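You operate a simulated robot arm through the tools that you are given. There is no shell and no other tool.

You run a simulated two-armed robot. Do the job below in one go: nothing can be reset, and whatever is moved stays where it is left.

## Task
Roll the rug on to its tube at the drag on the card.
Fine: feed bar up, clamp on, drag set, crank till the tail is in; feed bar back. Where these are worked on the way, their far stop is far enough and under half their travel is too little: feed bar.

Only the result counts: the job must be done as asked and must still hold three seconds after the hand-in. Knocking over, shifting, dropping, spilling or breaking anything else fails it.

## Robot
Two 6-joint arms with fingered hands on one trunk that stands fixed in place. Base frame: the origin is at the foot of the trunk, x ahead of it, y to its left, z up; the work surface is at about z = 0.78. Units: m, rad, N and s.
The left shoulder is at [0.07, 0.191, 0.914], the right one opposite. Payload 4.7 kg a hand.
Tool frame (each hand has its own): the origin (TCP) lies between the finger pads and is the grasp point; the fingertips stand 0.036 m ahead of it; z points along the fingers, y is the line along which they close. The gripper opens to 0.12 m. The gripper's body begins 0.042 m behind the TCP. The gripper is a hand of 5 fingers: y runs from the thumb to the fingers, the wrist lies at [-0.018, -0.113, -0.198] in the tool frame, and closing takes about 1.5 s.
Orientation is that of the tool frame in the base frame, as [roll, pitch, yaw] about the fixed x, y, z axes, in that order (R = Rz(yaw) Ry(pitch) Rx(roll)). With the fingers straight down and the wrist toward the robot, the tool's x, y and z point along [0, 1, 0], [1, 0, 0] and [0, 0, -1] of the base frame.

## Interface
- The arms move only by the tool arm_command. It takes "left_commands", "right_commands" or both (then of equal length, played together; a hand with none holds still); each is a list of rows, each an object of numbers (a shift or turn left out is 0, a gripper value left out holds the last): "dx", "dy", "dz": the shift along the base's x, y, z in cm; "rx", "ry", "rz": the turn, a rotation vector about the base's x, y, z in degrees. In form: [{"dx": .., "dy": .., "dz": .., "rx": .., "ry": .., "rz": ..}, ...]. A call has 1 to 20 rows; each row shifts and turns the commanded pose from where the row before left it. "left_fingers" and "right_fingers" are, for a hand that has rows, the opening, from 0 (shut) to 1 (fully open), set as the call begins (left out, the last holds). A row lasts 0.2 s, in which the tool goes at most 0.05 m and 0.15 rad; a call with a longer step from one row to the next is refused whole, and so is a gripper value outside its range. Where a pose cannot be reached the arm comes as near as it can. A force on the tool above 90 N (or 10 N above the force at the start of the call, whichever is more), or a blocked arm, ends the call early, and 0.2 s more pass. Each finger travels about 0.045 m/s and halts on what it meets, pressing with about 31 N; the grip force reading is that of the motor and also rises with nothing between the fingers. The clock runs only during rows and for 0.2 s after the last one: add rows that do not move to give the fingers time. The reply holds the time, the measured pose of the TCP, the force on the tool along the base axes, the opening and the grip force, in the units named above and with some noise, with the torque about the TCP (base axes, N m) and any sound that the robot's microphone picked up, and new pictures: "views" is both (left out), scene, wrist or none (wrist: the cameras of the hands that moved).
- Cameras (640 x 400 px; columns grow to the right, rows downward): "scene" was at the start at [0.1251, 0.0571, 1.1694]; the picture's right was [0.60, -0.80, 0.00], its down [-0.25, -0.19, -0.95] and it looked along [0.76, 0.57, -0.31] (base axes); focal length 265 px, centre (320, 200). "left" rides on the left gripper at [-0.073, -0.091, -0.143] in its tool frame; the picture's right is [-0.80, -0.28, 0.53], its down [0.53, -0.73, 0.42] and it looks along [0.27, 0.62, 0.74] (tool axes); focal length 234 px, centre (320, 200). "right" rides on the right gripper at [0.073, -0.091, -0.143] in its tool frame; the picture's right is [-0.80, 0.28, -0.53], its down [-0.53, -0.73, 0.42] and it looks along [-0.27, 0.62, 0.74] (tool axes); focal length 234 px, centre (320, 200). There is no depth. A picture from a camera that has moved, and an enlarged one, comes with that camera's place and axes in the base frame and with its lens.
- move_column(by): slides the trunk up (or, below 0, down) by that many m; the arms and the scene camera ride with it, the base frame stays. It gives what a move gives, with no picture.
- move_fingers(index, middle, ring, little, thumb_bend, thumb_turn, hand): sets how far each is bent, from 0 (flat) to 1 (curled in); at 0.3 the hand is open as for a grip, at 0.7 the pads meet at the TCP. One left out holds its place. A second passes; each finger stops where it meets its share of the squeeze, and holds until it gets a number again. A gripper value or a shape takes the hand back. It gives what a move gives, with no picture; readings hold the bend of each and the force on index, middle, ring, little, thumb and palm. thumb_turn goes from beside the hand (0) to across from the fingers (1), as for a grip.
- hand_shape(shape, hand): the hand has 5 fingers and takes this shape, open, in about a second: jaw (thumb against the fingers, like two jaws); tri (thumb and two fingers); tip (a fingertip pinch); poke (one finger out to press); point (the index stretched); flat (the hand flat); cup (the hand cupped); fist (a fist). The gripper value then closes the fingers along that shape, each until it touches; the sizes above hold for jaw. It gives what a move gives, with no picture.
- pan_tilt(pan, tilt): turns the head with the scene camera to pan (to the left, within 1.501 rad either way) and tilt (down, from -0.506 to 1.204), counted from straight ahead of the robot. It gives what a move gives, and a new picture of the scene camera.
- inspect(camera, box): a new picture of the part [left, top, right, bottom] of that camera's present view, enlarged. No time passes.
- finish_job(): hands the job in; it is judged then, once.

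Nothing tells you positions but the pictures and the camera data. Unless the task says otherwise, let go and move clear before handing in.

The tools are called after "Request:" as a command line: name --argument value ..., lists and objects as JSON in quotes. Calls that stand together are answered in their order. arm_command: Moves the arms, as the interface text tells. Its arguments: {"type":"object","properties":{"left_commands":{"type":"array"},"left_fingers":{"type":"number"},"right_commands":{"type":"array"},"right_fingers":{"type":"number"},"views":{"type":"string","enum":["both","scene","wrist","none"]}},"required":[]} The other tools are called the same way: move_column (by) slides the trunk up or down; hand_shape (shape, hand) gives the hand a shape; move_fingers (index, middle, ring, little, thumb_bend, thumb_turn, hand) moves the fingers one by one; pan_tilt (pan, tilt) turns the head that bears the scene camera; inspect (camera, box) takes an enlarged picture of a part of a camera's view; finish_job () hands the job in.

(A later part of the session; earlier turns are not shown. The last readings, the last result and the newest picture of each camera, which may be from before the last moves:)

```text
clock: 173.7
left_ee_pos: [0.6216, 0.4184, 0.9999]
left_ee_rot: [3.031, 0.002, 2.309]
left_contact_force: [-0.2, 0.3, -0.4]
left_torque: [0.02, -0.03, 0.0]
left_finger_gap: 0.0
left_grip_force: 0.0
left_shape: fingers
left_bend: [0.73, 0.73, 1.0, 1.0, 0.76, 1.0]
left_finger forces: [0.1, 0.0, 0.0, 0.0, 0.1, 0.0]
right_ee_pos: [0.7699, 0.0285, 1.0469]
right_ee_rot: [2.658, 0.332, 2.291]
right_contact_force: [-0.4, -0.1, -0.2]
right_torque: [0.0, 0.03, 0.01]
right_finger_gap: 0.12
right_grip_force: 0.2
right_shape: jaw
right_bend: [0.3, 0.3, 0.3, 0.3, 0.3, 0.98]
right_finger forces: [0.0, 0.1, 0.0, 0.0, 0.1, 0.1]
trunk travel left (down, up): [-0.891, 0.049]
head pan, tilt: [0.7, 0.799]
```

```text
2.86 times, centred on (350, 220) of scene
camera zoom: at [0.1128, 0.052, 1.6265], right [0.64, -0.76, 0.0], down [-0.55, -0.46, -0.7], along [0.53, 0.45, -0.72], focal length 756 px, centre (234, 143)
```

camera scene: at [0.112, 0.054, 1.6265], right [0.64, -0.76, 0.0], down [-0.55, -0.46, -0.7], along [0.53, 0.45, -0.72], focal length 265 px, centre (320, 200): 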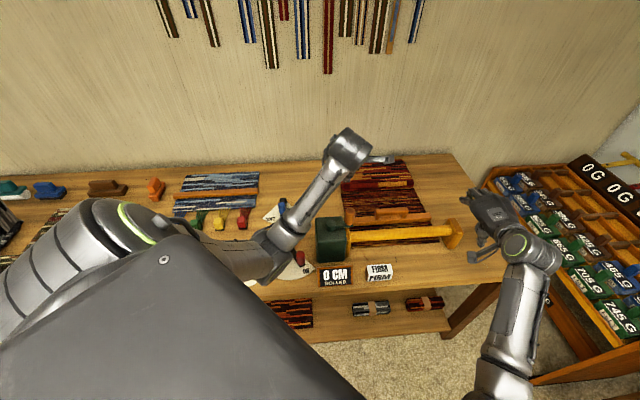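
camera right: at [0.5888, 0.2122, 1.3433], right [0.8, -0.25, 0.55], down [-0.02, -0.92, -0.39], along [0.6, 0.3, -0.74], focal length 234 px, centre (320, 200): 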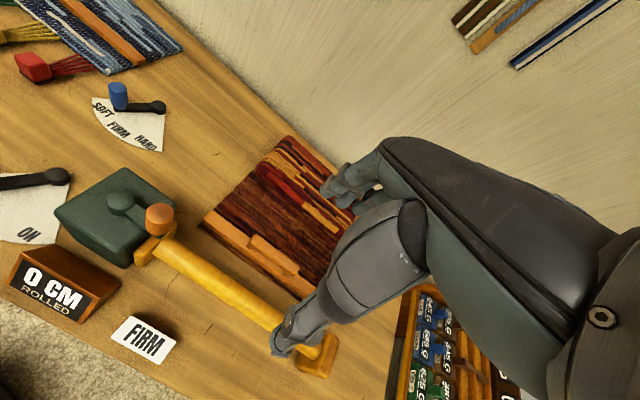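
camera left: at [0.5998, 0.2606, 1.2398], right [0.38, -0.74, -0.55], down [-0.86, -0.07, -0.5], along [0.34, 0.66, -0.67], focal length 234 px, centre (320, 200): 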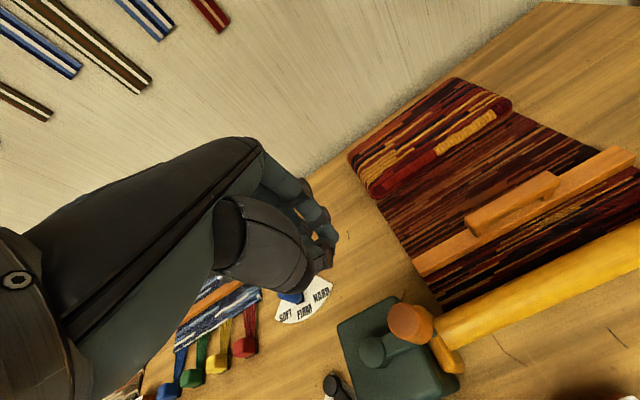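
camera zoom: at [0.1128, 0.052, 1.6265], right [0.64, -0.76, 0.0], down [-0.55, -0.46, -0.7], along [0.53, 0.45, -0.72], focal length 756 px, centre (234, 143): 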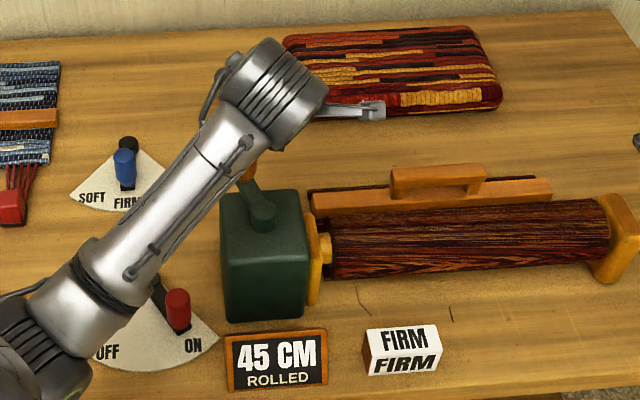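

45 CM; the tail is nearly at the bar. Continuing.

Request:
arm_command --left_commands '[{"dx": -1.5, "dy": 1.3}, {"dx": -1.72, "dy": 0.92}, {"dx": -1.9, "dy": 0.4}, {"dx": -1.95, "dy": -0.13}, {"dx": -1.83, "dy": -0.67}, {}]' --views "none"

Request:
inspect --camera "scene" --box '[290, 150, 410, 290]'

Request:
inspect --camera "left" --box '[200, 120, 520, 400]'

```text
clock: 175.1
left_ee_pos: [0.5296, 0.4353, 1.0001]
left_ee_rot: [3.033, 0.003, 2.31]
left_contact_force: [0.0, 1.3, -0.3]
left_torque: [0.03, -0.01, 0.01]
left_finger_gap: 0.0001
left_grip_force: 0.1
left_shape: fingers
left_bend: [0.73, 0.74, 1.0, 1.0, 0.76, 1.0]
left_finger forces: [0.1, 0.0, 0.0, 0.0, 0.0, 0.1]
right_ee_pos: [0.7692, 0.0275, 1.0476]
right_ee_rot: [2.659, 0.332, 2.291]
right_contact_force: [-0.2, -0.1, -0.7]
right_torque: [-0.02, 0.01, 0.01]
right_finger_gap: 0.12
right_grip_force: 0.0
right_shape: jaw
right_bend: [0.3, 0.3, 0.3, 0.3, 0.3, 0.98]
right_finger forces: [0.0, 0.0, 0.0, 0.0, 0.0, 0.1]
trunk travel left (down, up): [-0.891, 0.049]
head pan, tilt: [0.7, 0.799]
```

```text
2.86 times, centred on (350, 220) of scene
camera zoom: at [0.1133, 0.0524, 1.6264], right [0.64, -0.76, 0.0], down [-0.55, -0.46, -0.7], along [0.53, 0.45, -0.72], focal length 756 px, centre (234, 143)
```

zoom: 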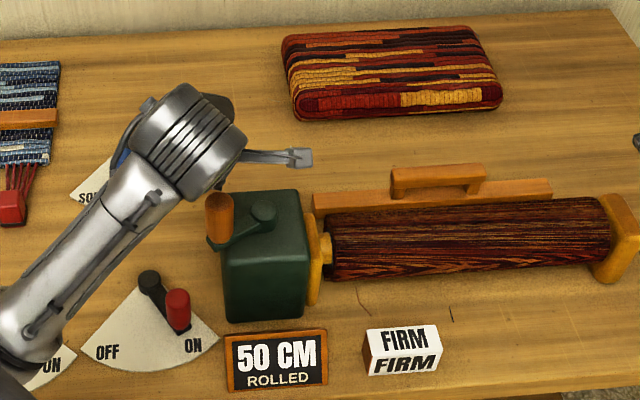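

```text
1.43 times, centred on (360, 260) of left
camera zoom: at [0.5007, 0.3097, 1.1312], right [0.38, -0.74, -0.55], down [-0.86, -0.07, -0.5], along [0.34, 0.66, -0.67], focal length 334 px, centre (263, 114)
```

zoom: 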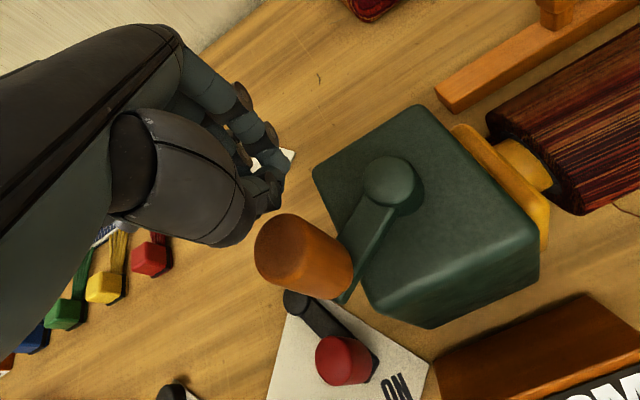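

50 CM; it looks as if the tail has gone in. I'll turn a bit further to see whether the counter still rises.

Request:
arm_command --left_commands '[{"dx": -1.4, "dy": -1.0}, {"dx": -1.2, "dy": -1.54}, {"dx": -0.73, "dy": -1.81}, {"dx": -0.21, "dy": -1.93}, {}]' --views "none"

Request:
inspect --camera "scene" --box '[290, 150, 410, 290]'

Request:
inspect --camera "left" --box '[200, 120, 520, 400]'

```text
clock: 176.3
left_ee_pos: [0.4961, 0.3742, 1.0024]
left_ee_rot: [3.032, 0.003, 2.311]
left_contact_force: [0.5, -0.2, 0.2]
left_torque: [-0.04, 0.01, 0.02]
left_finger_gap: 0.0002
left_grip_force: 0.1
left_shape: fingers
left_bend: [0.73, 0.74, 1.0, 1.0, 0.76, 1.0]
left_finger forces: [0.0, 0.0, 0.0, 0.0, 0.0, 0.1]
right_ee_pos: [0.769, 0.0288, 1.0475]
right_ee_rot: [2.659, 0.334, 2.292]
right_contact_force: [-0.3, 0.1, -0.9]
right_torque: [0.01, 0.06, 0.03]
right_finger_gap: 0.12
right_grip_force: 0.1
right_shape: jaw
right_bend: [0.3, 0.3, 0.3, 0.3, 0.3, 0.98]
right_finger forces: [0.1, 0.0, 0.1, 0.0, 0.0, 0.0]
trunk travel left (down, up): [-0.891, 0.049]
head pan, tilt: [0.7, 0.799]
```

```text
2.86 times, centred on (350, 220) of scene
camera zoom: at [0.1127, 0.0533, 1.6264], right [0.64, -0.77, 0.0], down [-0.55, -0.46, -0.7], along [0.53, 0.45, -0.72], focal length 756 px, centre (234, 143)
```

zoom: 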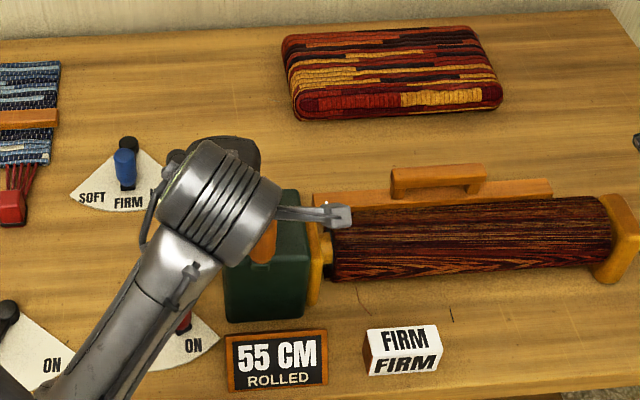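

```text
1.43 times, centred on (360, 260) of left
camera zoom: at [0.4664, 0.2478, 1.1333], right [0.38, -0.74, -0.55], down [-0.86, -0.07, -0.5], along [0.34, 0.66, -0.67], focal length 334 px, centre (263, 114)
```

zoom: 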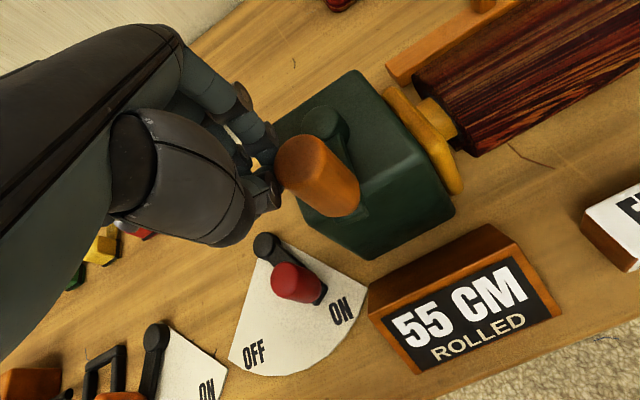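

55 CM, still rising. Continuing in short arcs.

Request:
arm_command --left_commands '[{"dx": 0.3, "dy": -1.98}, {"dx": 0.86, "dy": -1.75}, {"dx": 1.3, "dy": -1.45}, {"dx": 1.65, "dy": -1.03}, {"dx": 1.88, "dy": -0.54}, {}]' --views "none"

Request:
inspect --camera "left" --box '[200, 120, 520, 400]'

Request:
inspect --camera "scene" --box '[290, 150, 470, 290]'

```text
clock: 177.2
left_ee_pos: [0.5095, 0.3403, 1.0003]
left_ee_rot: [3.016, -0.047, 2.337]
left_contact_force: [-50.5, 78.5, 9.1]
left_torque: [1.67, 0.8, 1.18]
left_finger_gap: 0.0015
left_grip_force: 70.1
left_shape: fingers
left_bend: [0.73, 0.74, 1.0, 1.0, 0.76, 1.0]
left_finger forces: [30.1, 0.0, 0.1, 0.0, 110.9, 0.1]
right_ee_pos: [0.765, 0.03, 1.0531]
right_ee_rot: [2.654, 0.337, 2.286]
right_contact_force: [0.2, -1.3, -0.1]
right_torque: [0.0, 0.01, 0.0]
right_finger_gap: 0.1199
right_grip_force: 0.0
right_shape: jaw
right_bend: [0.3, 0.3, 0.3, 0.3, 0.3, 0.98]
right_finger forces: [0.1, 0.0, 0.0, 0.0, 0.1, 0.1]
trunk travel left (down, up): [-0.891, 0.049]
head pan, tilt: [0.7, 0.799]
stopped in row 4 (left hand): the force on the tool passed its limit at 102 N (the readings are from after the stop); the commanded pose is now the measured one
```

```text
1.43 times, centred on (360, 260) of left
camera zoom: at [0.4874, 0.208, 1.1272], right [0.39, -0.71, -0.59], down [-0.87, -0.07, -0.49], along [0.3, 0.71, -0.64], focal length 334 px, centre (263, 114)
```

zoom: 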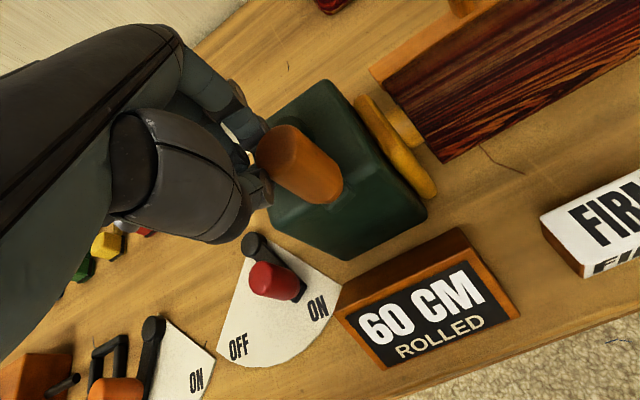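

```text
2.86 times, centred on (380, 220) of scene
camera zoom: at [0.1042, 0.0625, 1.6269], right [0.65, -0.76, 0.01], down [-0.54, -0.47, -0.7], along [0.53, 0.45, -0.72], focal length 756 px, centre (149, 143)
```

zoom: 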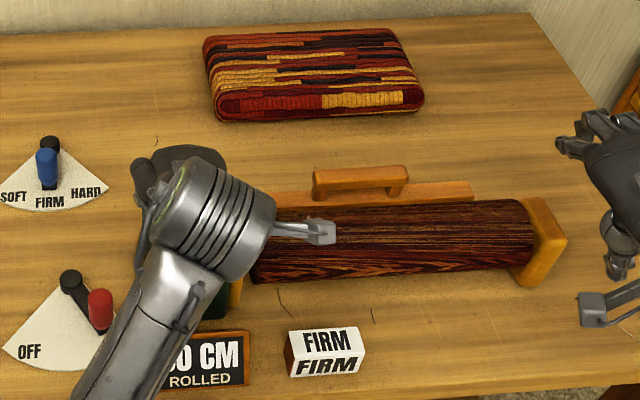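

The crank has hit its end stop at 60 CM – the tail is in. I'll relieve the pressure at once, lift the hand, and check everything holds.

Request:
arm_command --left_commands '[{"dx": -0.7, "dy": 1.2}, {"dx": -0.5, "dy": 0.8}, {"dz": 3}, {"dz": 4}, {"dz": 4}, {"dz": 3}]' --views "none"

Request:
inspect --camera "scene" --box '[240, 150, 480, 300]'

Request:
inspect --camera "left" --box '[200, 100, 640, 400]'

```text
clock: 178.6
left_ee_pos: [0.5122, 0.3286, 1.1001]
left_ee_rot: [3.018, -0.027, 2.32]
left_contact_force: [0.5, 0.4, 0.1]
left_torque: [0.01, -0.01, 0.0]
left_finger_gap: 0.0001
left_grip_force: 0.0
left_shape: fingers
left_bend: [0.72, 0.74, 1.0, 1.0, 0.77, 1.0]
left_finger forces: [0.1, 0.0, 0.0, 0.0, 0.0, 0.0]
left hand out of reach, approached as far as the arm can: row 5, 6
right_ee_pos: [0.769, 0.0265, 1.0509]
right_ee_rot: [2.653, 0.328, 2.289]
right_contact_force: [-0.4, 0.2, 0.5]
right_torque: [-0.01, 0.0, 0.0]
right_finger_gap: 0.1197
right_grip_force: 0.0
right_shape: jaw
right_bend: [0.3, 0.3, 0.3, 0.3, 0.3, 0.97]
right_finger forces: [0.1, 0.1, 0.0, 0.0, 0.0, 0.0]
trunk travel left (down, up): [-0.891, 0.049]
head pan, tilt: [0.7, 0.799]
```

```text
2.67 times, centred on (360, 225) of scene
camera zoom: at [0.1124, 0.051, 1.6266], right [0.64, -0.77, 0.0], down [-0.55, -0.46, -0.7], along [0.53, 0.45, -0.72], focal length 706 px, centre (213, 133)
```

zoom: 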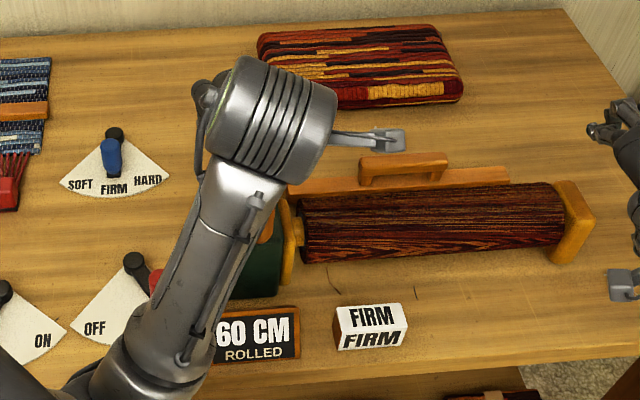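

```text
1.33 times, centred on (420, 250) of left
camera zoom: at [0.4857, 0.1982, 1.2276], right [0.38, -0.72, -0.58], down [-0.87, -0.06, -0.5], along [0.32, 0.69, -0.65], focal length 312 px, centre (187, 133)
```

zoom: 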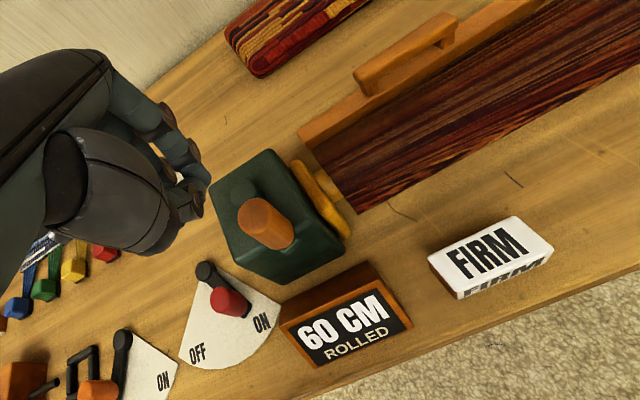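

The counter holds at 60 CM with the clamp still ON and drag at FIRM. Last is the feed bar back. I'll shift the right hand a bit aside and bring the left hand above the handle to judge the gap between roll and handle.

Request:
arm_command --right_commands '[{"dy": -3, "dz": 2}, {"dy": -3, "dz": 2}, {"dy": -3, "dz": 2}]' --views "none"

Request:
arm_command --left_commands '[{"dx": 3, "dy": -0.5}, {"dx": 4, "dy": -0.6}, {"dx": 4, "dy": -0.6}, {"dx": 4, "dy": -0.6}, {"dx": 4, "dy": -0.6}, {"dx": 4, "dy": -0.6}, {"dx": 4, "dy": -0.6}, {"dx": 1.5}]' --views "both"

Request:
inspect --camera "left" --box '[200, 120, 520, 400]'

```text
clock: 179.4
left_ee_pos: [0.5123, 0.3299, 1.0977]
left_ee_rot: [3.018, -0.027, 2.325]
left_contact_force: [0.5, 0.1, -0.2]
left_torque: [-0.01, 0.03, -0.04]
left_finger_gap: 0.0
left_grip_force: 0.1
left_shape: fingers
left_bend: [0.72, 0.74, 1.0, 1.0, 0.77, 1.0]
left_finger forces: [0.0, 0.0, 0.0, 0.0, 0.0, 0.0]
right_ee_pos: [0.7703, -0.063, 1.1075]
right_ee_rot: [2.654, 0.329, 2.289]
right_contact_force: [-0.2, -0.9, -0.7]
right_torque: [0.0, -0.01, -0.01]
right_finger_gap: 0.1201
right_grip_force: 0.0
right_shape: jaw
right_bend: [0.3, 0.3, 0.3, 0.3, 0.3, 0.98]
right_finger forces: [0.0, 0.0, 0.0, 0.1, 0.1, 0.0]
trunk travel left (down, up): [-0.891, 0.049]
head pan, tilt: [0.7, 0.799]
```

```text
clock: 181.2
left_ee_pos: [0.799, 0.2878, 1.0968]
left_ee_rot: [3.025, -0.025, 2.321]
left_contact_force: [1.8, -0.5, -0.7]
left_torque: [-0.03, 0.0, 0.03]
left_finger_gap: 0.0
left_grip_force: 0.1
left_shape: fingers
left_bend: [0.72, 0.74, 1.0, 1.0, 0.77, 1.0]
left_finger forces: [0.1, 0.0, 0.1, 0.0, 0.1, 0.1]
right_ee_pos: [0.7683, -0.0638, 1.108]
right_ee_rot: [2.655, 0.329, 2.288]
right_contact_force: [0.4, -0.6, -0.5]
right_torque: [0.01, 0.0, 0.02]
right_finger_gap: 0.1199
right_grip_force: 0.1
right_shape: jaw
right_bend: [0.3, 0.3, 0.3, 0.3, 0.3, 0.98]
right_finger forces: [0.0, 0.0, 0.1, 0.0, 0.0, 0.0]
trunk travel left (down, up): [-0.891, 0.049]
head pan, tilt: [0.7, 0.799]
camera scene: at [0.1129, 0.0528, 1.6264], right [0.64, -0.76, 0.0], down [-0.55, -0.46, -0.7], along [0.53, 0.45, -0.72], focal length 265 px, centre (320, 200)
camera left: at [0.774, 0.1573, 1.2255], right [0.38, -0.72, -0.57], down [-0.87, -0.07, -0.49], along [0.32, 0.69, -0.65], focal length 234 px, centre (320, 200)
```

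scene: 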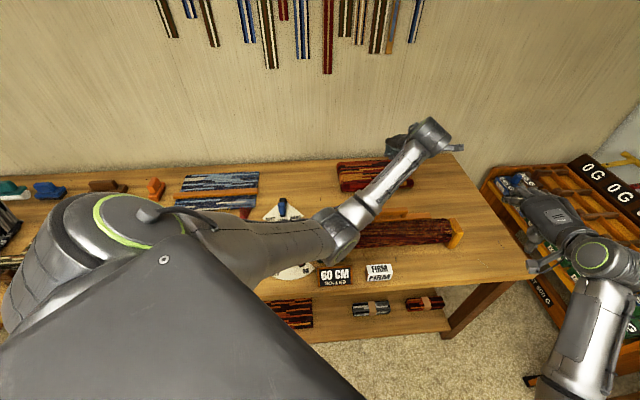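
left: 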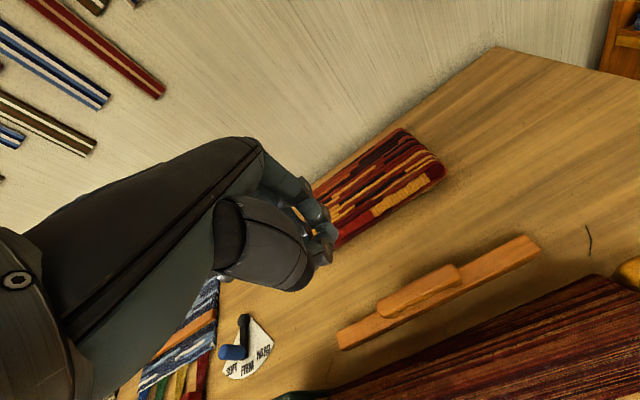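

```text
1.43 times, centred on (360, 260) of left
camera zoom: at [0.774, 0.1573, 1.2255], right [0.38, -0.72, -0.57], down [-0.87, -0.07, -0.49], along [0.32, 0.69, -0.65], focal length 334 px, centre (263, 114)
```

zoom: 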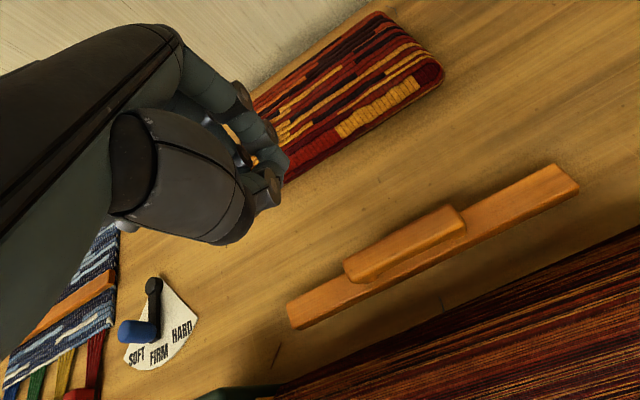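

There is about 6 cm between roll and handle, enough for the closed fingers. The forearm must clear the crank knob (now at ≈[0.526, 0.322], top ≈1.0), so I'll check what the right wrist camera can see of it.

Request:
inspect --camera "right" --box '[0, 0, 640, 400]'

```text
1.00 times, centred on (320, 200) of right (not enlarged: the box is as wide or as high as the picture)
camera zoom: at [0.5954, -0.0884, 1.1638], right [0.37, -0.43, 0.82], down [0.14, -0.85, -0.51], along [0.92, 0.31, -0.26], focal length 234 px, centre (320, 200)
```

zoom: 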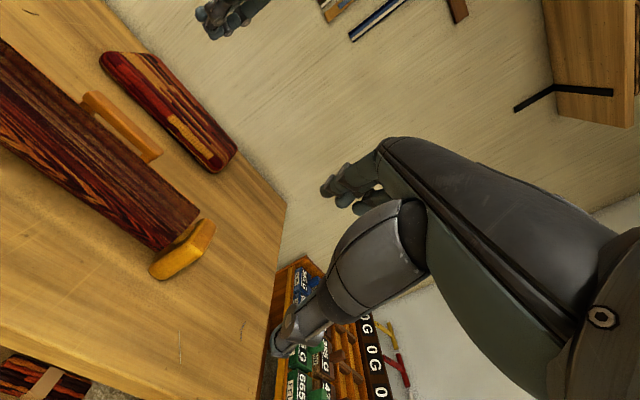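

I'll move the right hand back to the earlier viewing spot (higher, turned left) so that its camera shows the left forearm and crank.

Request:
arm_command --right_commands '[{"dx": -0.5, "dy": -1.5, "dz": 3, "rz": 6}, {"dx": -0.5, "dy": -1.5, "dz": 3, "rz": 6}, {"dx": -0.5, "dy": -1.5, "dz": 3, "rz": 6}, {"dx": -0.5, "dy": -1.5, "dz": 3, "rz": 6}, {"dx": -0.5, "dy": -1.5, "dz": 3, "rz": 6}, {"dx": -0.5, "dy": -1.5, "dz": 3}]' --views "wrist"

```text
clock: 182.6
left_ee_pos: [0.7975, 0.2867, 1.0975]
left_ee_rot: [3.024, -0.026, 2.322]
left_contact_force: [-0.6, -0.9, 0.8]
left_torque: [-0.02, 0.01, 0.03]
left_finger_gap: 0.0
left_grip_force: 0.1
left_shape: fingers
left_bend: [0.72, 0.74, 1.0, 1.0, 0.77, 1.0]
left_finger forces: [0.0, 0.0, 0.0, 0.0, 0.0, 0.0]
right_ee_pos: [0.7362, -0.1544, 1.2903]
right_ee_rot: [2.655, 0.328, 2.812]
right_contact_force: [-0.9, 0.5, 0.4]
right_torque: [0.04, -0.02, 0.0]
right_finger_gap: 0.1201
right_grip_force: 0.1
right_shape: jaw
right_bend: [0.3, 0.3, 0.3, 0.3, 0.3, 0.98]
right_finger forces: [0.1, 0.1, 0.0, 0.0, 0.0, 0.0]
trunk travel left (down, up): [-0.891, 0.049]
head pan, tilt: [0.7, 0.799]
camera right: at [0.5976, -0.2639, 1.3461], right [0.54, -0.18, 0.82], down [0.55, -0.66, -0.51], along [0.64, 0.73, -0.26], focal length 234 px, centre (320, 200)
```

right: 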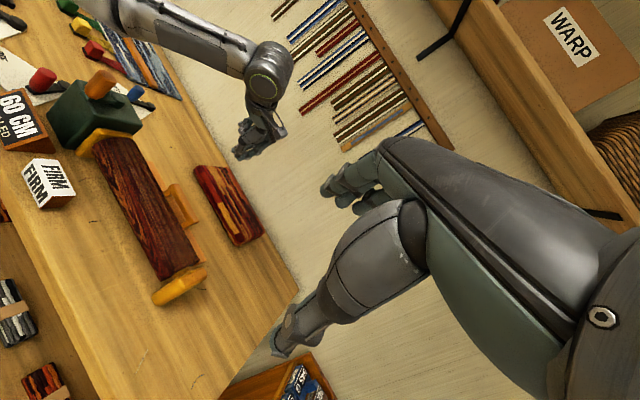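

The right camera gives a clear side view. I'll position the left fingers over the gap between roll and handle and lower in stages.

Request:
arm_command --left_commands '[{"dx": -1.1, "dy": -2.9}, {"dz": -4}, {"dz": -4}, {"dz": -4}, {"dz": -2.5}, {}]' --views "none"

Request:
inspect --camera "right" --box '[0, 0, 320, 280]'

Request:
inspect --camera "left" --box '[200, 120, 520, 400]'

```text
clock: 184.0
left_ee_pos: [0.7858, 0.2589, 0.9504]
left_ee_rot: [3.025, -0.026, 2.323]
left_contact_force: [-0.3, 0.5, 0.3]
left_torque: [-0.01, 0.0, -0.03]
left_finger_gap: 0.0
left_grip_force: 0.0
left_shape: fingers
left_bend: [0.72, 0.74, 1.0, 1.0, 0.77, 1.0]
left_finger forces: [0.1, 0.1, 0.1, 0.0, 0.0, 0.1]
right_ee_pos: [0.7368, -0.1535, 1.2886]
right_ee_rot: [2.654, 0.329, 2.811]
right_contact_force: [0.7, 0.5, 0.2]
right_torque: [-0.01, 0.0, 0.01]
right_finger_gap: 0.1198
right_grip_force: 0.2
right_shape: jaw
right_bend: [0.3, 0.3, 0.3, 0.3, 0.3, 0.98]
right_finger forces: [0.0, 0.0, 0.1, 0.1, 0.0, 0.0]
trunk travel left (down, up): [-0.891, 0.049]
head pan, tilt: [0.7, 0.799]
```

```text
1.43 times, centred on (160, 140) of right
camera zoom: at [0.5986, -0.263, 1.3455], right [0.54, -0.18, 0.82], down [0.55, -0.66, -0.51], along [0.64, 0.73, -0.26], focal length 334 px, centre (549, 286)
```

zoom: 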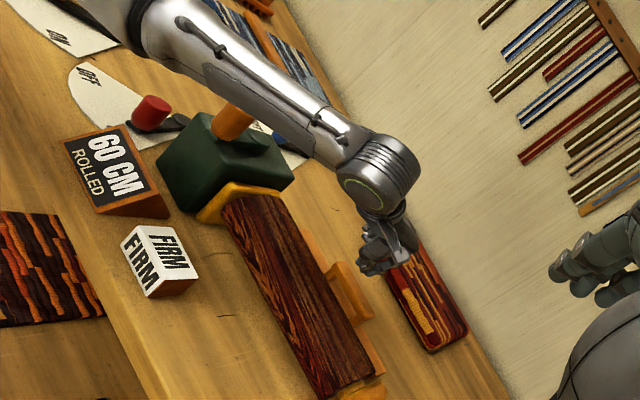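

```text
1.43 times, centred on (360, 260) of left
camera zoom: at [0.7601, 0.129, 1.0798], right [0.38, -0.72, -0.57], down [-0.87, -0.07, -0.49], along [0.32, 0.69, -0.65], focal length 334 px, centre (263, 114)
```

zoom: 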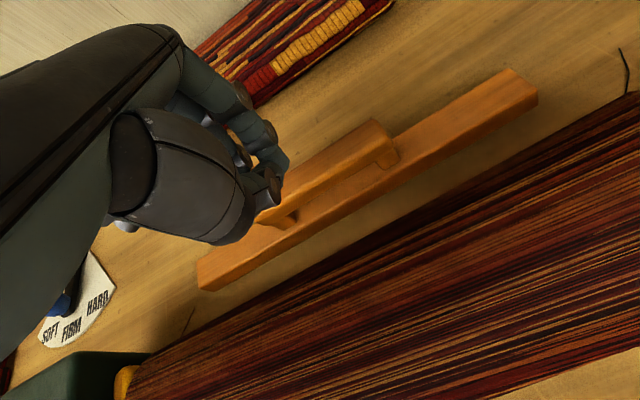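

I'll shift 5 mm toward the roll and go down between roll and handle, watching forces.

Request:
arm_command --left_commands '[{"dx": -0.35, "dy": -0.35}, {"dz": -2}, {"dz": -2}, {"dz": -2}, {"dz": -2}, {}]' --views "none"

Request:
inspect --camera "right" --box '[0, 0, 320, 280]'

Request:
inspect --camera "left" --box '[200, 120, 520, 400]'

```text
clock: 185.4
left_ee_pos: [0.7813, 0.2548, 0.8702]
left_ee_rot: [3.025, -0.026, 2.322]
left_contact_force: [-2.2, -2.0, 1.7]
left_torque: [0.05, -0.04, 0.0]
left_finger_gap: 0.0001
left_grip_force: 1.6
left_shape: fingers
left_bend: [0.72, 0.74, 1.0, 1.0, 0.77, 1.0]
left_finger forces: [0.2, 2.6, 0.0, 0.0, 0.0, 0.1]
right_ee_pos: [0.7365, -0.154, 1.2905]
right_ee_rot: [2.654, 0.329, 2.811]
right_contact_force: [0.0, -0.4, -0.1]
right_torque: [0.05, -0.03, 0.02]
right_finger_gap: 0.12
right_grip_force: 0.0
right_shape: jaw
right_bend: [0.3, 0.3, 0.3, 0.3, 0.3, 0.98]
right_finger forces: [0.1, 0.0, 0.0, 0.1, 0.1, 0.0]
trunk travel left (down, up): [-0.891, 0.049]
head pan, tilt: [0.7, 0.799]
```

```text
1.43 times, centred on (160, 140) of right
camera zoom: at [0.5981, -0.2635, 1.3457], right [0.54, -0.18, 0.82], down [0.55, -0.66, -0.51], along [0.64, 0.73, -0.26], focal length 334 px, centre (549, 286)
```

zoom: 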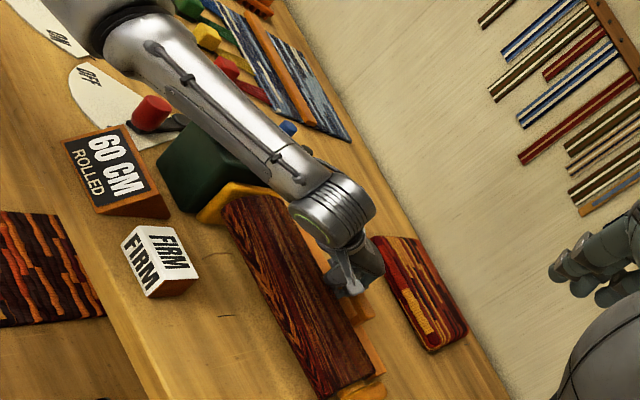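

```text
1.43 times, centred on (360, 260) of left
camera zoom: at [0.7561, 0.1252, 0.9982], right [0.38, -0.72, -0.57], down [-0.87, -0.06, -0.49], along [0.32, 0.69, -0.65], focal length 334 px, centre (263, 114)
```

zoom: 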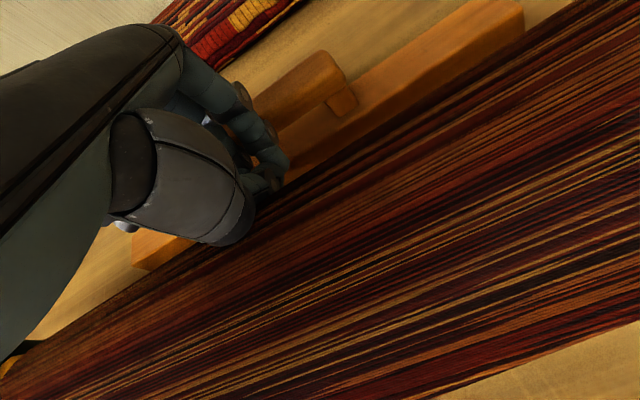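

Light contact with the handle. Before pushing, a check of forearm-to-crank clearance from the head camera.

Request:
inspect --camera "scene" --box '[290, 150, 450, 290]'

Request:
inspect --camera "right" --box '[40, 0, 180, 120]'

```text
2.86 times, centred on (370, 220) of scene
camera zoom: at [0.1122, 0.0521, 1.6265], right [0.64, -0.77, 0.0], down [-0.55, -0.46, -0.7], along [0.53, 0.45, -0.72], focal length 756 px, centre (177, 143)
```

zoom: 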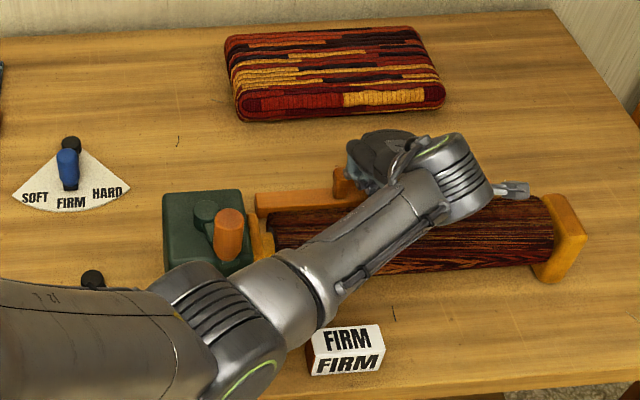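

```text
3.33 times, centred on (110, 60) of right
camera zoom: at [0.5981, -0.2635, 1.3457], right [0.54, -0.18, 0.82], down [0.55, -0.66, -0.51], along [0.64, 0.73, -0.26], focal length 781 px, centre (1020, 667)
```

zoom: 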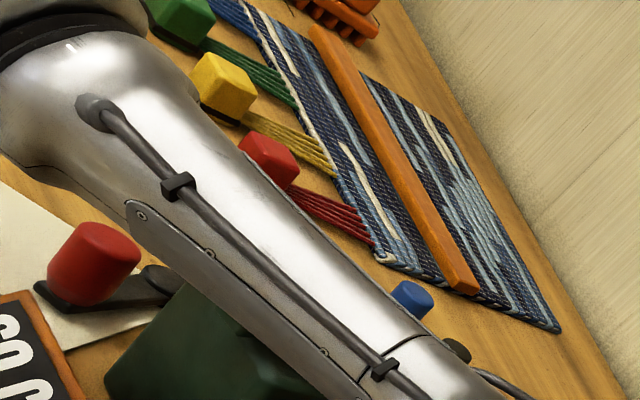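

The forearm clears the crank by about 5 cm. Pushing the bar back away from the roll.

Request:
arm_command --left_commands '[{"dx": 0.86, "dy": 0.83}, {"dx": 0.86, "dy": 0.83}, {"dx": 0.86, "dy": 0.83}, {"dx": 0.86, "dy": 0.83}, {"dx": 0.86, "dy": 0.83}, {}]' --views "none"

Request:
inspect --camera "right" --box '[0, 0, 320, 280]'

Request:
inspect --camera "scene" --box '[290, 150, 450, 290]'

```text
clock: 186.8
left_ee_pos: [0.8254, 0.2966, 0.8732]
left_ee_rot: [3.026, -0.027, 2.322]
left_contact_force: [0.4, -0.4, 1.3]
left_torque: [0.01, -0.02, -0.02]
left_finger_gap: 0.0
left_grip_force: 0.1
left_shape: fingers
left_bend: [0.72, 0.74, 1.0, 1.0, 0.77, 1.0]
left_finger forces: [0.0, 0.1, 0.0, 0.1, 0.1, 0.0]
right_ee_pos: [0.7378, -0.1539, 1.2884]
right_ee_rot: [2.655, 0.329, 2.811]
right_contact_force: [0.7, 1.0, 0.6]
right_torque: [0.0, -0.02, 0.01]
right_finger_gap: 0.1198
right_grip_force: 0.0
right_shape: jaw
right_bend: [0.3, 0.3, 0.3, 0.3, 0.3, 0.98]
right_finger forces: [0.0, 0.1, 0.0, 0.0, 0.1, 0.1]
trunk travel left (down, up): [-0.891, 0.049]
head pan, tilt: [0.7, 0.799]
```

```text
1.43 times, centred on (160, 140) of right
camera zoom: at [0.5983, -0.2632, 1.3456], right [0.54, -0.18, 0.82], down [0.55, -0.66, -0.51], along [0.64, 0.73, -0.26], focal length 334 px, centre (549, 286)
```

zoom: 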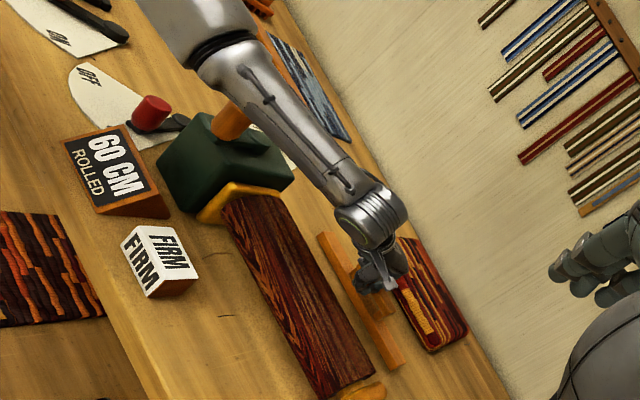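

```text
2.86 times, centred on (370, 220) of scene
camera zoom: at [0.1124, 0.0522, 1.6265], right [0.64, -0.76, 0.0], down [-0.55, -0.46, -0.7], along [0.53, 0.45, -0.72], focal length 756 px, centre (177, 143)
```

zoom: 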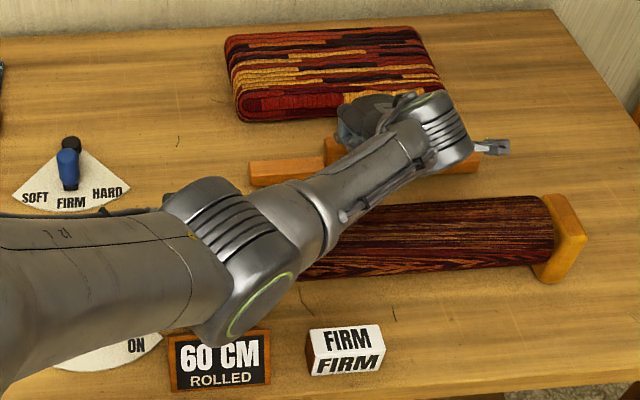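

The bar is about halfway back, all clear. The arm is getting straight, so I'll lower the trunk 5 cm (lifting the hand to compensate) and push further.

Request:
arm_command --left_commands '[{"dx": -0.3, "dy": -0.3, "dz": 2.5}, {"dz": 2.5}, {}]' --views "none"

Request:
move_column --by -0.05

Request:
inspect --camera "right" --box '[0, 0, 320, 280]'

Request:
inspect --camera "left" --box '[200, 120, 520, 400]'

```text
clock: 187.6
left_ee_pos: [0.8241, 0.295, 0.921]
left_ee_rot: [3.026, -0.027, 2.323]
left_contact_force: [0.0, 0.1, 0.7]
left_torque: [-0.04, 0.01, 0.03]
left_finger_gap: 0.0
left_grip_force: 0.1
left_shape: fingers
left_bend: [0.72, 0.74, 1.0, 1.0, 0.77, 1.0]
left_finger forces: [0.0, 0.0, 0.0, 0.1, 0.1, 0.0]
right_ee_pos: [0.7388, -0.1544, 1.2897]
right_ee_rot: [2.655, 0.33, 2.81]
right_contact_force: [0.2, -0.1, 0.6]
right_torque: [0.05, 0.01, -0.02]
right_finger_gap: 0.12
right_grip_force: 0.0
right_shape: jaw
right_bend: [0.3, 0.3, 0.3, 0.3, 0.3, 0.98]
right_finger forces: [0.0, 0.0, 0.0, 0.0, 0.1, 0.0]
trunk travel left (down, up): [-0.891, 0.049]
head pan, tilt: [0.7, 0.799]
```

```text
clock: 188.5
left_ee_pos: [0.8239, 0.294, 0.8715]
left_ee_rot: [3.024, -0.025, 2.324]
left_contact_force: [0.2, -0.4, 0.5]
left_torque: [-0.03, 0.02, -0.02]
left_finger_gap: 0.0
left_grip_force: 0.0
left_shape: fingers
left_bend: [0.72, 0.74, 1.0, 1.0, 0.77, 1.0]
left_finger forces: [0.1, 0.0, 0.1, 0.0, 0.0, 0.0]
right_ee_pos: [0.7382, -0.1535, 1.24]
right_ee_rot: [2.656, 0.327, 2.812]
right_contact_force: [0.3, 0.5, 0.6]
right_torque: [-0.01, -0.01, -0.01]
right_finger_gap: 0.1199
right_grip_force: 0.1
right_shape: jaw
right_bend: [0.3, 0.3, 0.3, 0.3, 0.3, 0.98]
right_finger forces: [0.0, 0.0, 0.0, 0.0, 0.0, 0.0]
trunk travel left (down, up): [-0.841, 0.099]
head pan, tilt: [0.7, 0.799]
```

```text
1.43 times, centred on (160, 140) of right
camera zoom: at [0.5979, -0.2631, 1.2959], right [0.54, -0.18, 0.82], down [0.55, -0.66, -0.51], along [0.64, 0.73, -0.26], focal length 334 px, centre (549, 286)
```

zoom: 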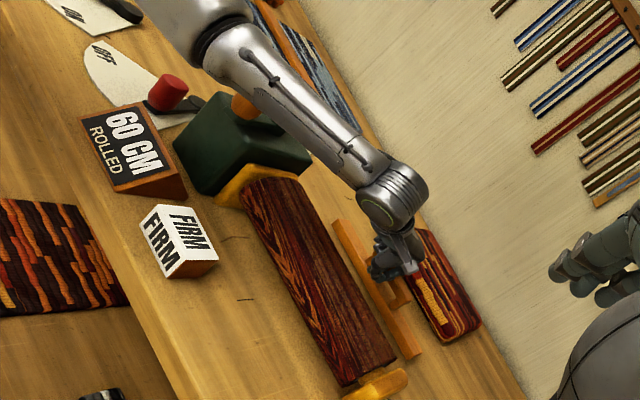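

```text
1.43 times, centred on (360, 260) of left
camera zoom: at [0.7974, 0.1652, 1.001], right [0.38, -0.72, -0.57], down [-0.87, -0.06, -0.49], along [0.32, 0.69, -0.65], focal length 334 px, centre (263, 114)
```

zoom: 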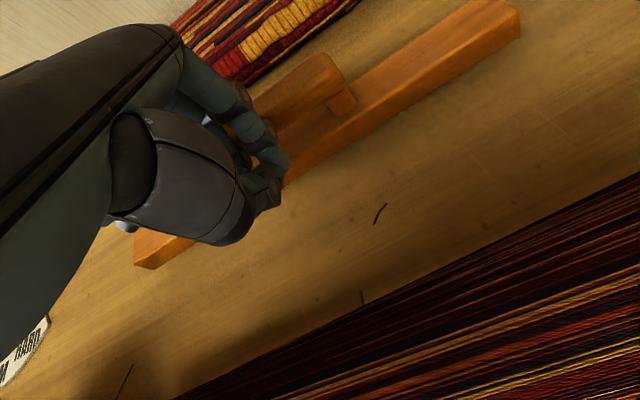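

Good. Pushing on in two portions with a check.

Request:
arm_command --left_commands '[{"dx": 0.86, "dy": 0.83}, {"dx": 0.86, "dy": 0.83}, {"dx": 0.86, "dy": 0.83}, {}]' --views "none"

Request:
inspect --camera "right" --box '[0, 0, 320, 280]'

Request:
inspect --camera "scene" --box '[290, 150, 450, 290]'

```text
clock: 189.5
left_ee_pos: [0.8493, 0.3204, 0.8723]
left_ee_rot: [3.025, -0.028, 2.323]
left_contact_force: [-0.6, -0.3, 0.2]
left_torque: [-0.02, -0.01, -0.01]
left_finger_gap: 0.0004
left_grip_force: 0.7
left_shape: fingers
left_bend: [0.72, 0.74, 1.0, 1.0, 0.77, 1.0]
left_finger forces: [0.4, 0.2, 0.0, 0.0, 0.0, 0.1]
right_ee_pos: [0.7363, -0.1538, 1.2384]
right_ee_rot: [2.655, 0.329, 2.812]
right_contact_force: [-0.3, -1.1, -1.4]
right_torque: [0.02, 0.02, 0.0]
right_finger_gap: 0.1199
right_grip_force: 0.0
right_shape: jaw
right_bend: [0.3, 0.3, 0.3, 0.3, 0.3, 0.98]
right_finger forces: [0.0, 0.1, 0.0, 0.0, 0.0, 0.0]
trunk travel left (down, up): [-0.841, 0.099]
head pan, tilt: [0.7, 0.799]
```

```text
1.43 times, centred on (160, 140) of right
camera zoom: at [0.5983, -0.2632, 1.2956], right [0.54, -0.18, 0.82], down [0.55, -0.66, -0.51], along [0.64, 0.73, -0.26], focal length 334 px, centre (549, 286)
```

zoom: 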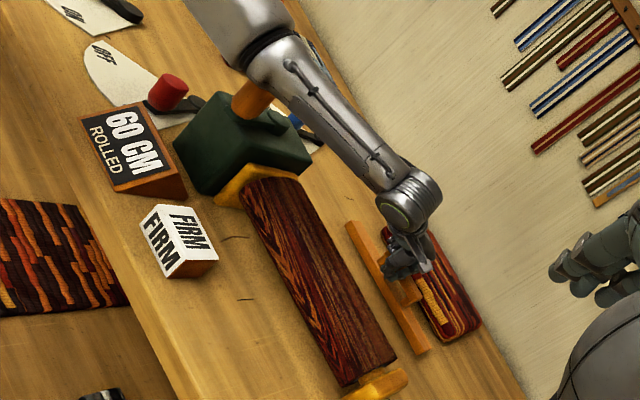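

```text
2.86 times, centred on (370, 220) of scene
camera zoom: at [0.1124, 0.0522, 1.5765], right [0.64, -0.76, 0.0], down [-0.55, -0.46, -0.7], along [0.53, 0.45, -0.72], focal length 756 px, centre (177, 143)
```

zoom: 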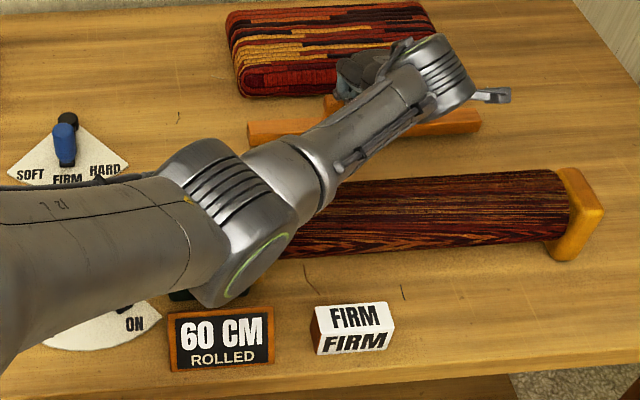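

About 70 % back. I'll tilt the hand a bit further outward to keep the arm bent and push toward the far stop.

Request:
arm_command --left_commands '[{"rx": 4, "ry": -4.45}, {"rx": 4, "ry": -4.45}, {"dx": 0.86, "dy": 0.83}, {"dx": 0.86, "dy": 0.83}, {}]' --views "none"

Request:
inspect --camera "right" --box '[0, 0, 320, 280]'

Request:
inspect --camera "left" --box '[200, 120, 520, 400]'

```text
clock: 190.7
left_ee_pos: [0.867, 0.3372, 0.8722]
left_ee_rot: [2.817, -0.021, 2.327]
left_contact_force: [-0.1, 0.4, 1.2]
left_torque: [0.03, 0.0, 0.0]
left_finger_gap: 0.0002
left_grip_force: 0.5
left_shape: fingers
left_bend: [0.72, 0.74, 1.0, 1.0, 0.77, 1.0]
left_finger forces: [0.7, 0.0, 0.0, 0.0, 0.0, 0.1]
right_ee_pos: [0.7382, -0.1538, 1.2386]
right_ee_rot: [2.655, 0.329, 2.811]
right_contact_force: [0.3, 1.5, -0.4]
right_torque: [0.01, 0.01, 0.05]
right_finger_gap: 0.12
right_grip_force: 0.1
right_shape: jaw
right_bend: [0.3, 0.3, 0.3, 0.3, 0.3, 0.98]
right_finger forces: [0.0, 0.0, 0.1, 0.0, 0.0, 0.1]
trunk travel left (down, up): [-0.841, 0.099]
head pan, tilt: [0.7, 0.799]
```

```text
1.43 times, centred on (160, 140) of right
camera zoom: at [0.5984, -0.2633, 1.2955], right [0.54, -0.18, 0.82], down [0.55, -0.66, -0.51], along [0.64, 0.73, -0.26], focal length 334 px, centre (549, 286)
```

zoom: 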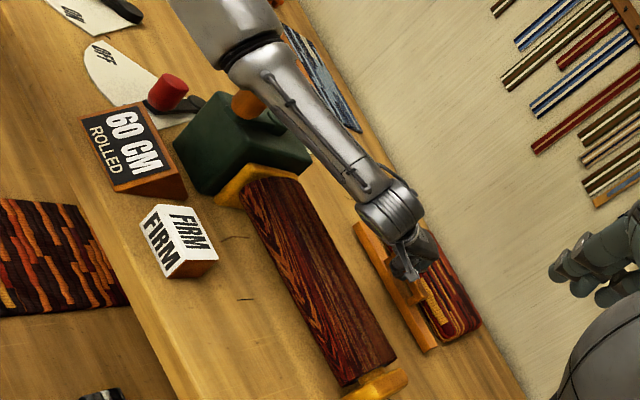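

```text
1.43 times, centred on (360, 260) of left
camera zoom: at [0.8231, 0.1906, 0.9763], right [0.47, -0.64, -0.6], down [-0.78, 0.01, -0.63], along [0.41, 0.77, -0.49], focal length 334 px, centre (263, 114)
```

zoom: 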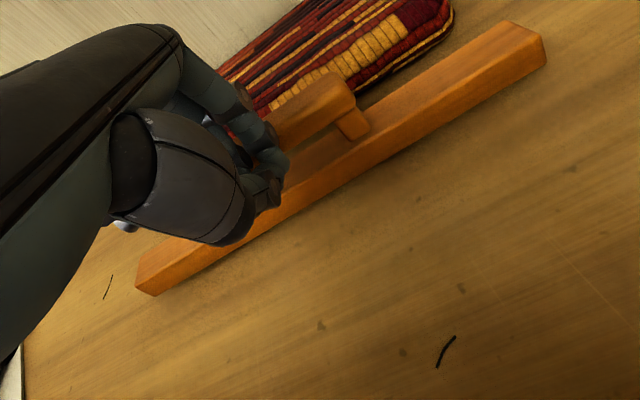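

Request:
arm_command --left_commands '[{"dx": 0.8, "dy": 0.78}, {}]' --views "none"

Request:
inspect --camera "scene" --box '[290, 130, 450, 270]'

Request:
inspect --camera "right" --box '[60, 0, 260, 180]'

```text
clock: 191.3
left_ee_pos: [0.875, 0.3446, 0.8726]
left_ee_rot: [2.815, -0.021, 2.326]
left_contact_force: [-0.3, -0.7, 1.0]
left_torque: [0.02, -0.04, 0.02]
left_finger_gap: 0.0
left_grip_force: 0.7
left_shape: fingers
left_bend: [0.72, 0.74, 1.0, 1.0, 0.77, 1.0]
left_finger forces: [1.0, 0.0, 0.1, 0.0, 0.1, 0.0]
right_ee_pos: [0.7365, -0.1536, 1.2387]
right_ee_rot: [2.655, 0.33, 2.812]
right_contact_force: [-0.4, 0.2, 0.1]
right_torque: [0.03, -0.01, -0.02]
right_finger_gap: 0.12
right_grip_force: 0.1
right_shape: jaw
right_bend: [0.3, 0.3, 0.3, 0.3, 0.3, 0.98]
right_finger forces: [0.0, 0.0, 0.0, 0.0, 0.0, 0.1]
trunk travel left (down, up): [-0.841, 0.099]
head pan, tilt: [0.7, 0.799]
```

```text
2.86 times, centred on (370, 200) of scene
camera zoom: at [0.1122, 0.0522, 1.5765], right [0.64, -0.76, 0.0], down [-0.55, -0.46, -0.7], along [0.53, 0.45, -0.72], focal length 756 px, centre (177, 200)
```

zoom: 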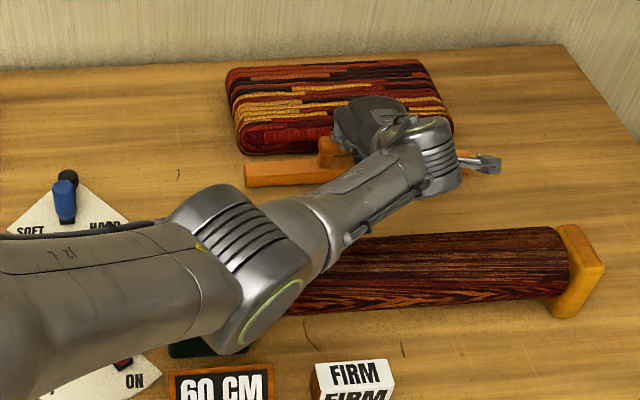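

```text
2.22 times, centred on (160, 90) of right
camera zoom: at [0.5982, -0.2633, 1.2957], right [0.54, -0.18, 0.82], down [0.55, -0.66, -0.51], along [0.64, 0.73, -0.26], focal length 520 px, centre (676, 444)
```

zoom: 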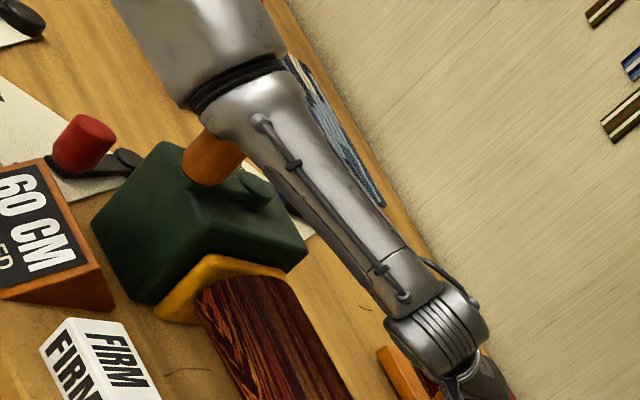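

The bar is about 85–90 % back with low force. One more small push, then withdraw.

Request:
arm_command --left_commands '[{"dx": 0.5, "dy": 0.48}, {"dx": 0.4, "dy": 0.38}, {}]' --views "none"

Request:
inspect --camera "left" --box '[200, 120, 520, 400]'

Request:
inspect --camera "right" --box '[60, 0, 260, 180]'

```text
clock: 192.1
left_ee_pos: [0.8807, 0.349, 0.8725]
left_ee_rot: [2.818, -0.021, 2.328]
left_contact_force: [-24.8, -19.0, 2.7]
left_torque: [-0.13, 0.23, -0.02]
left_finger_gap: 0.0001
left_grip_force: 5.7
left_shape: fingers
left_bend: [0.72, 0.74, 1.0, 1.0, 0.77, 1.0]
left_finger forces: [2.1, 8.6, 0.0, 0.0, 0.0, 0.0]
right_ee_pos: [0.7346, -0.1568, 1.2412]
right_ee_rot: [2.653, 0.33, 2.812]
right_contact_force: [0.0, -0.3, -0.6]
right_torque: [0.01, -0.03, 0.01]
right_finger_gap: 0.1203
right_grip_force: 0.0
right_shape: jaw
right_bend: [0.3, 0.3, 0.3, 0.3, 0.3, 0.98]
right_finger forces: [0.0, 0.0, 0.0, 0.0, 0.1, 0.0]
trunk travel left (down, up): [-0.841, 0.099]
head pan, tilt: [0.7, 0.799]
```

```text
1.43 times, centred on (360, 260) of left
camera zoom: at [0.8373, 0.2034, 0.9775], right [0.47, -0.64, -0.6], down [-0.78, 0.01, -0.63], along [0.41, 0.77, -0.5], focal length 334 px, centre (263, 114)
```

zoom: 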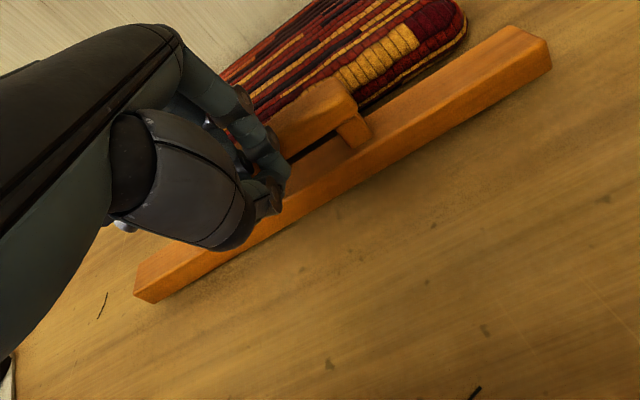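

```text
2.22 times, centred on (160, 90) of right
camera zoom: at [0.5949, -0.2655, 1.2968], right [0.54, -0.19, 0.82], down [0.55, -0.66, -0.51], along [0.64, 0.73, -0.25], focal length 520 px, centre (676, 444)
```

zoom: 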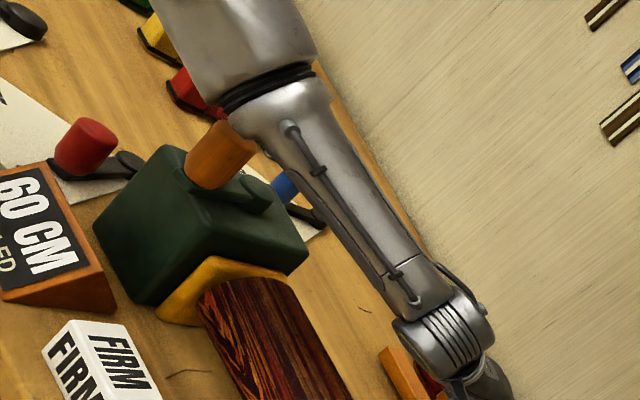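

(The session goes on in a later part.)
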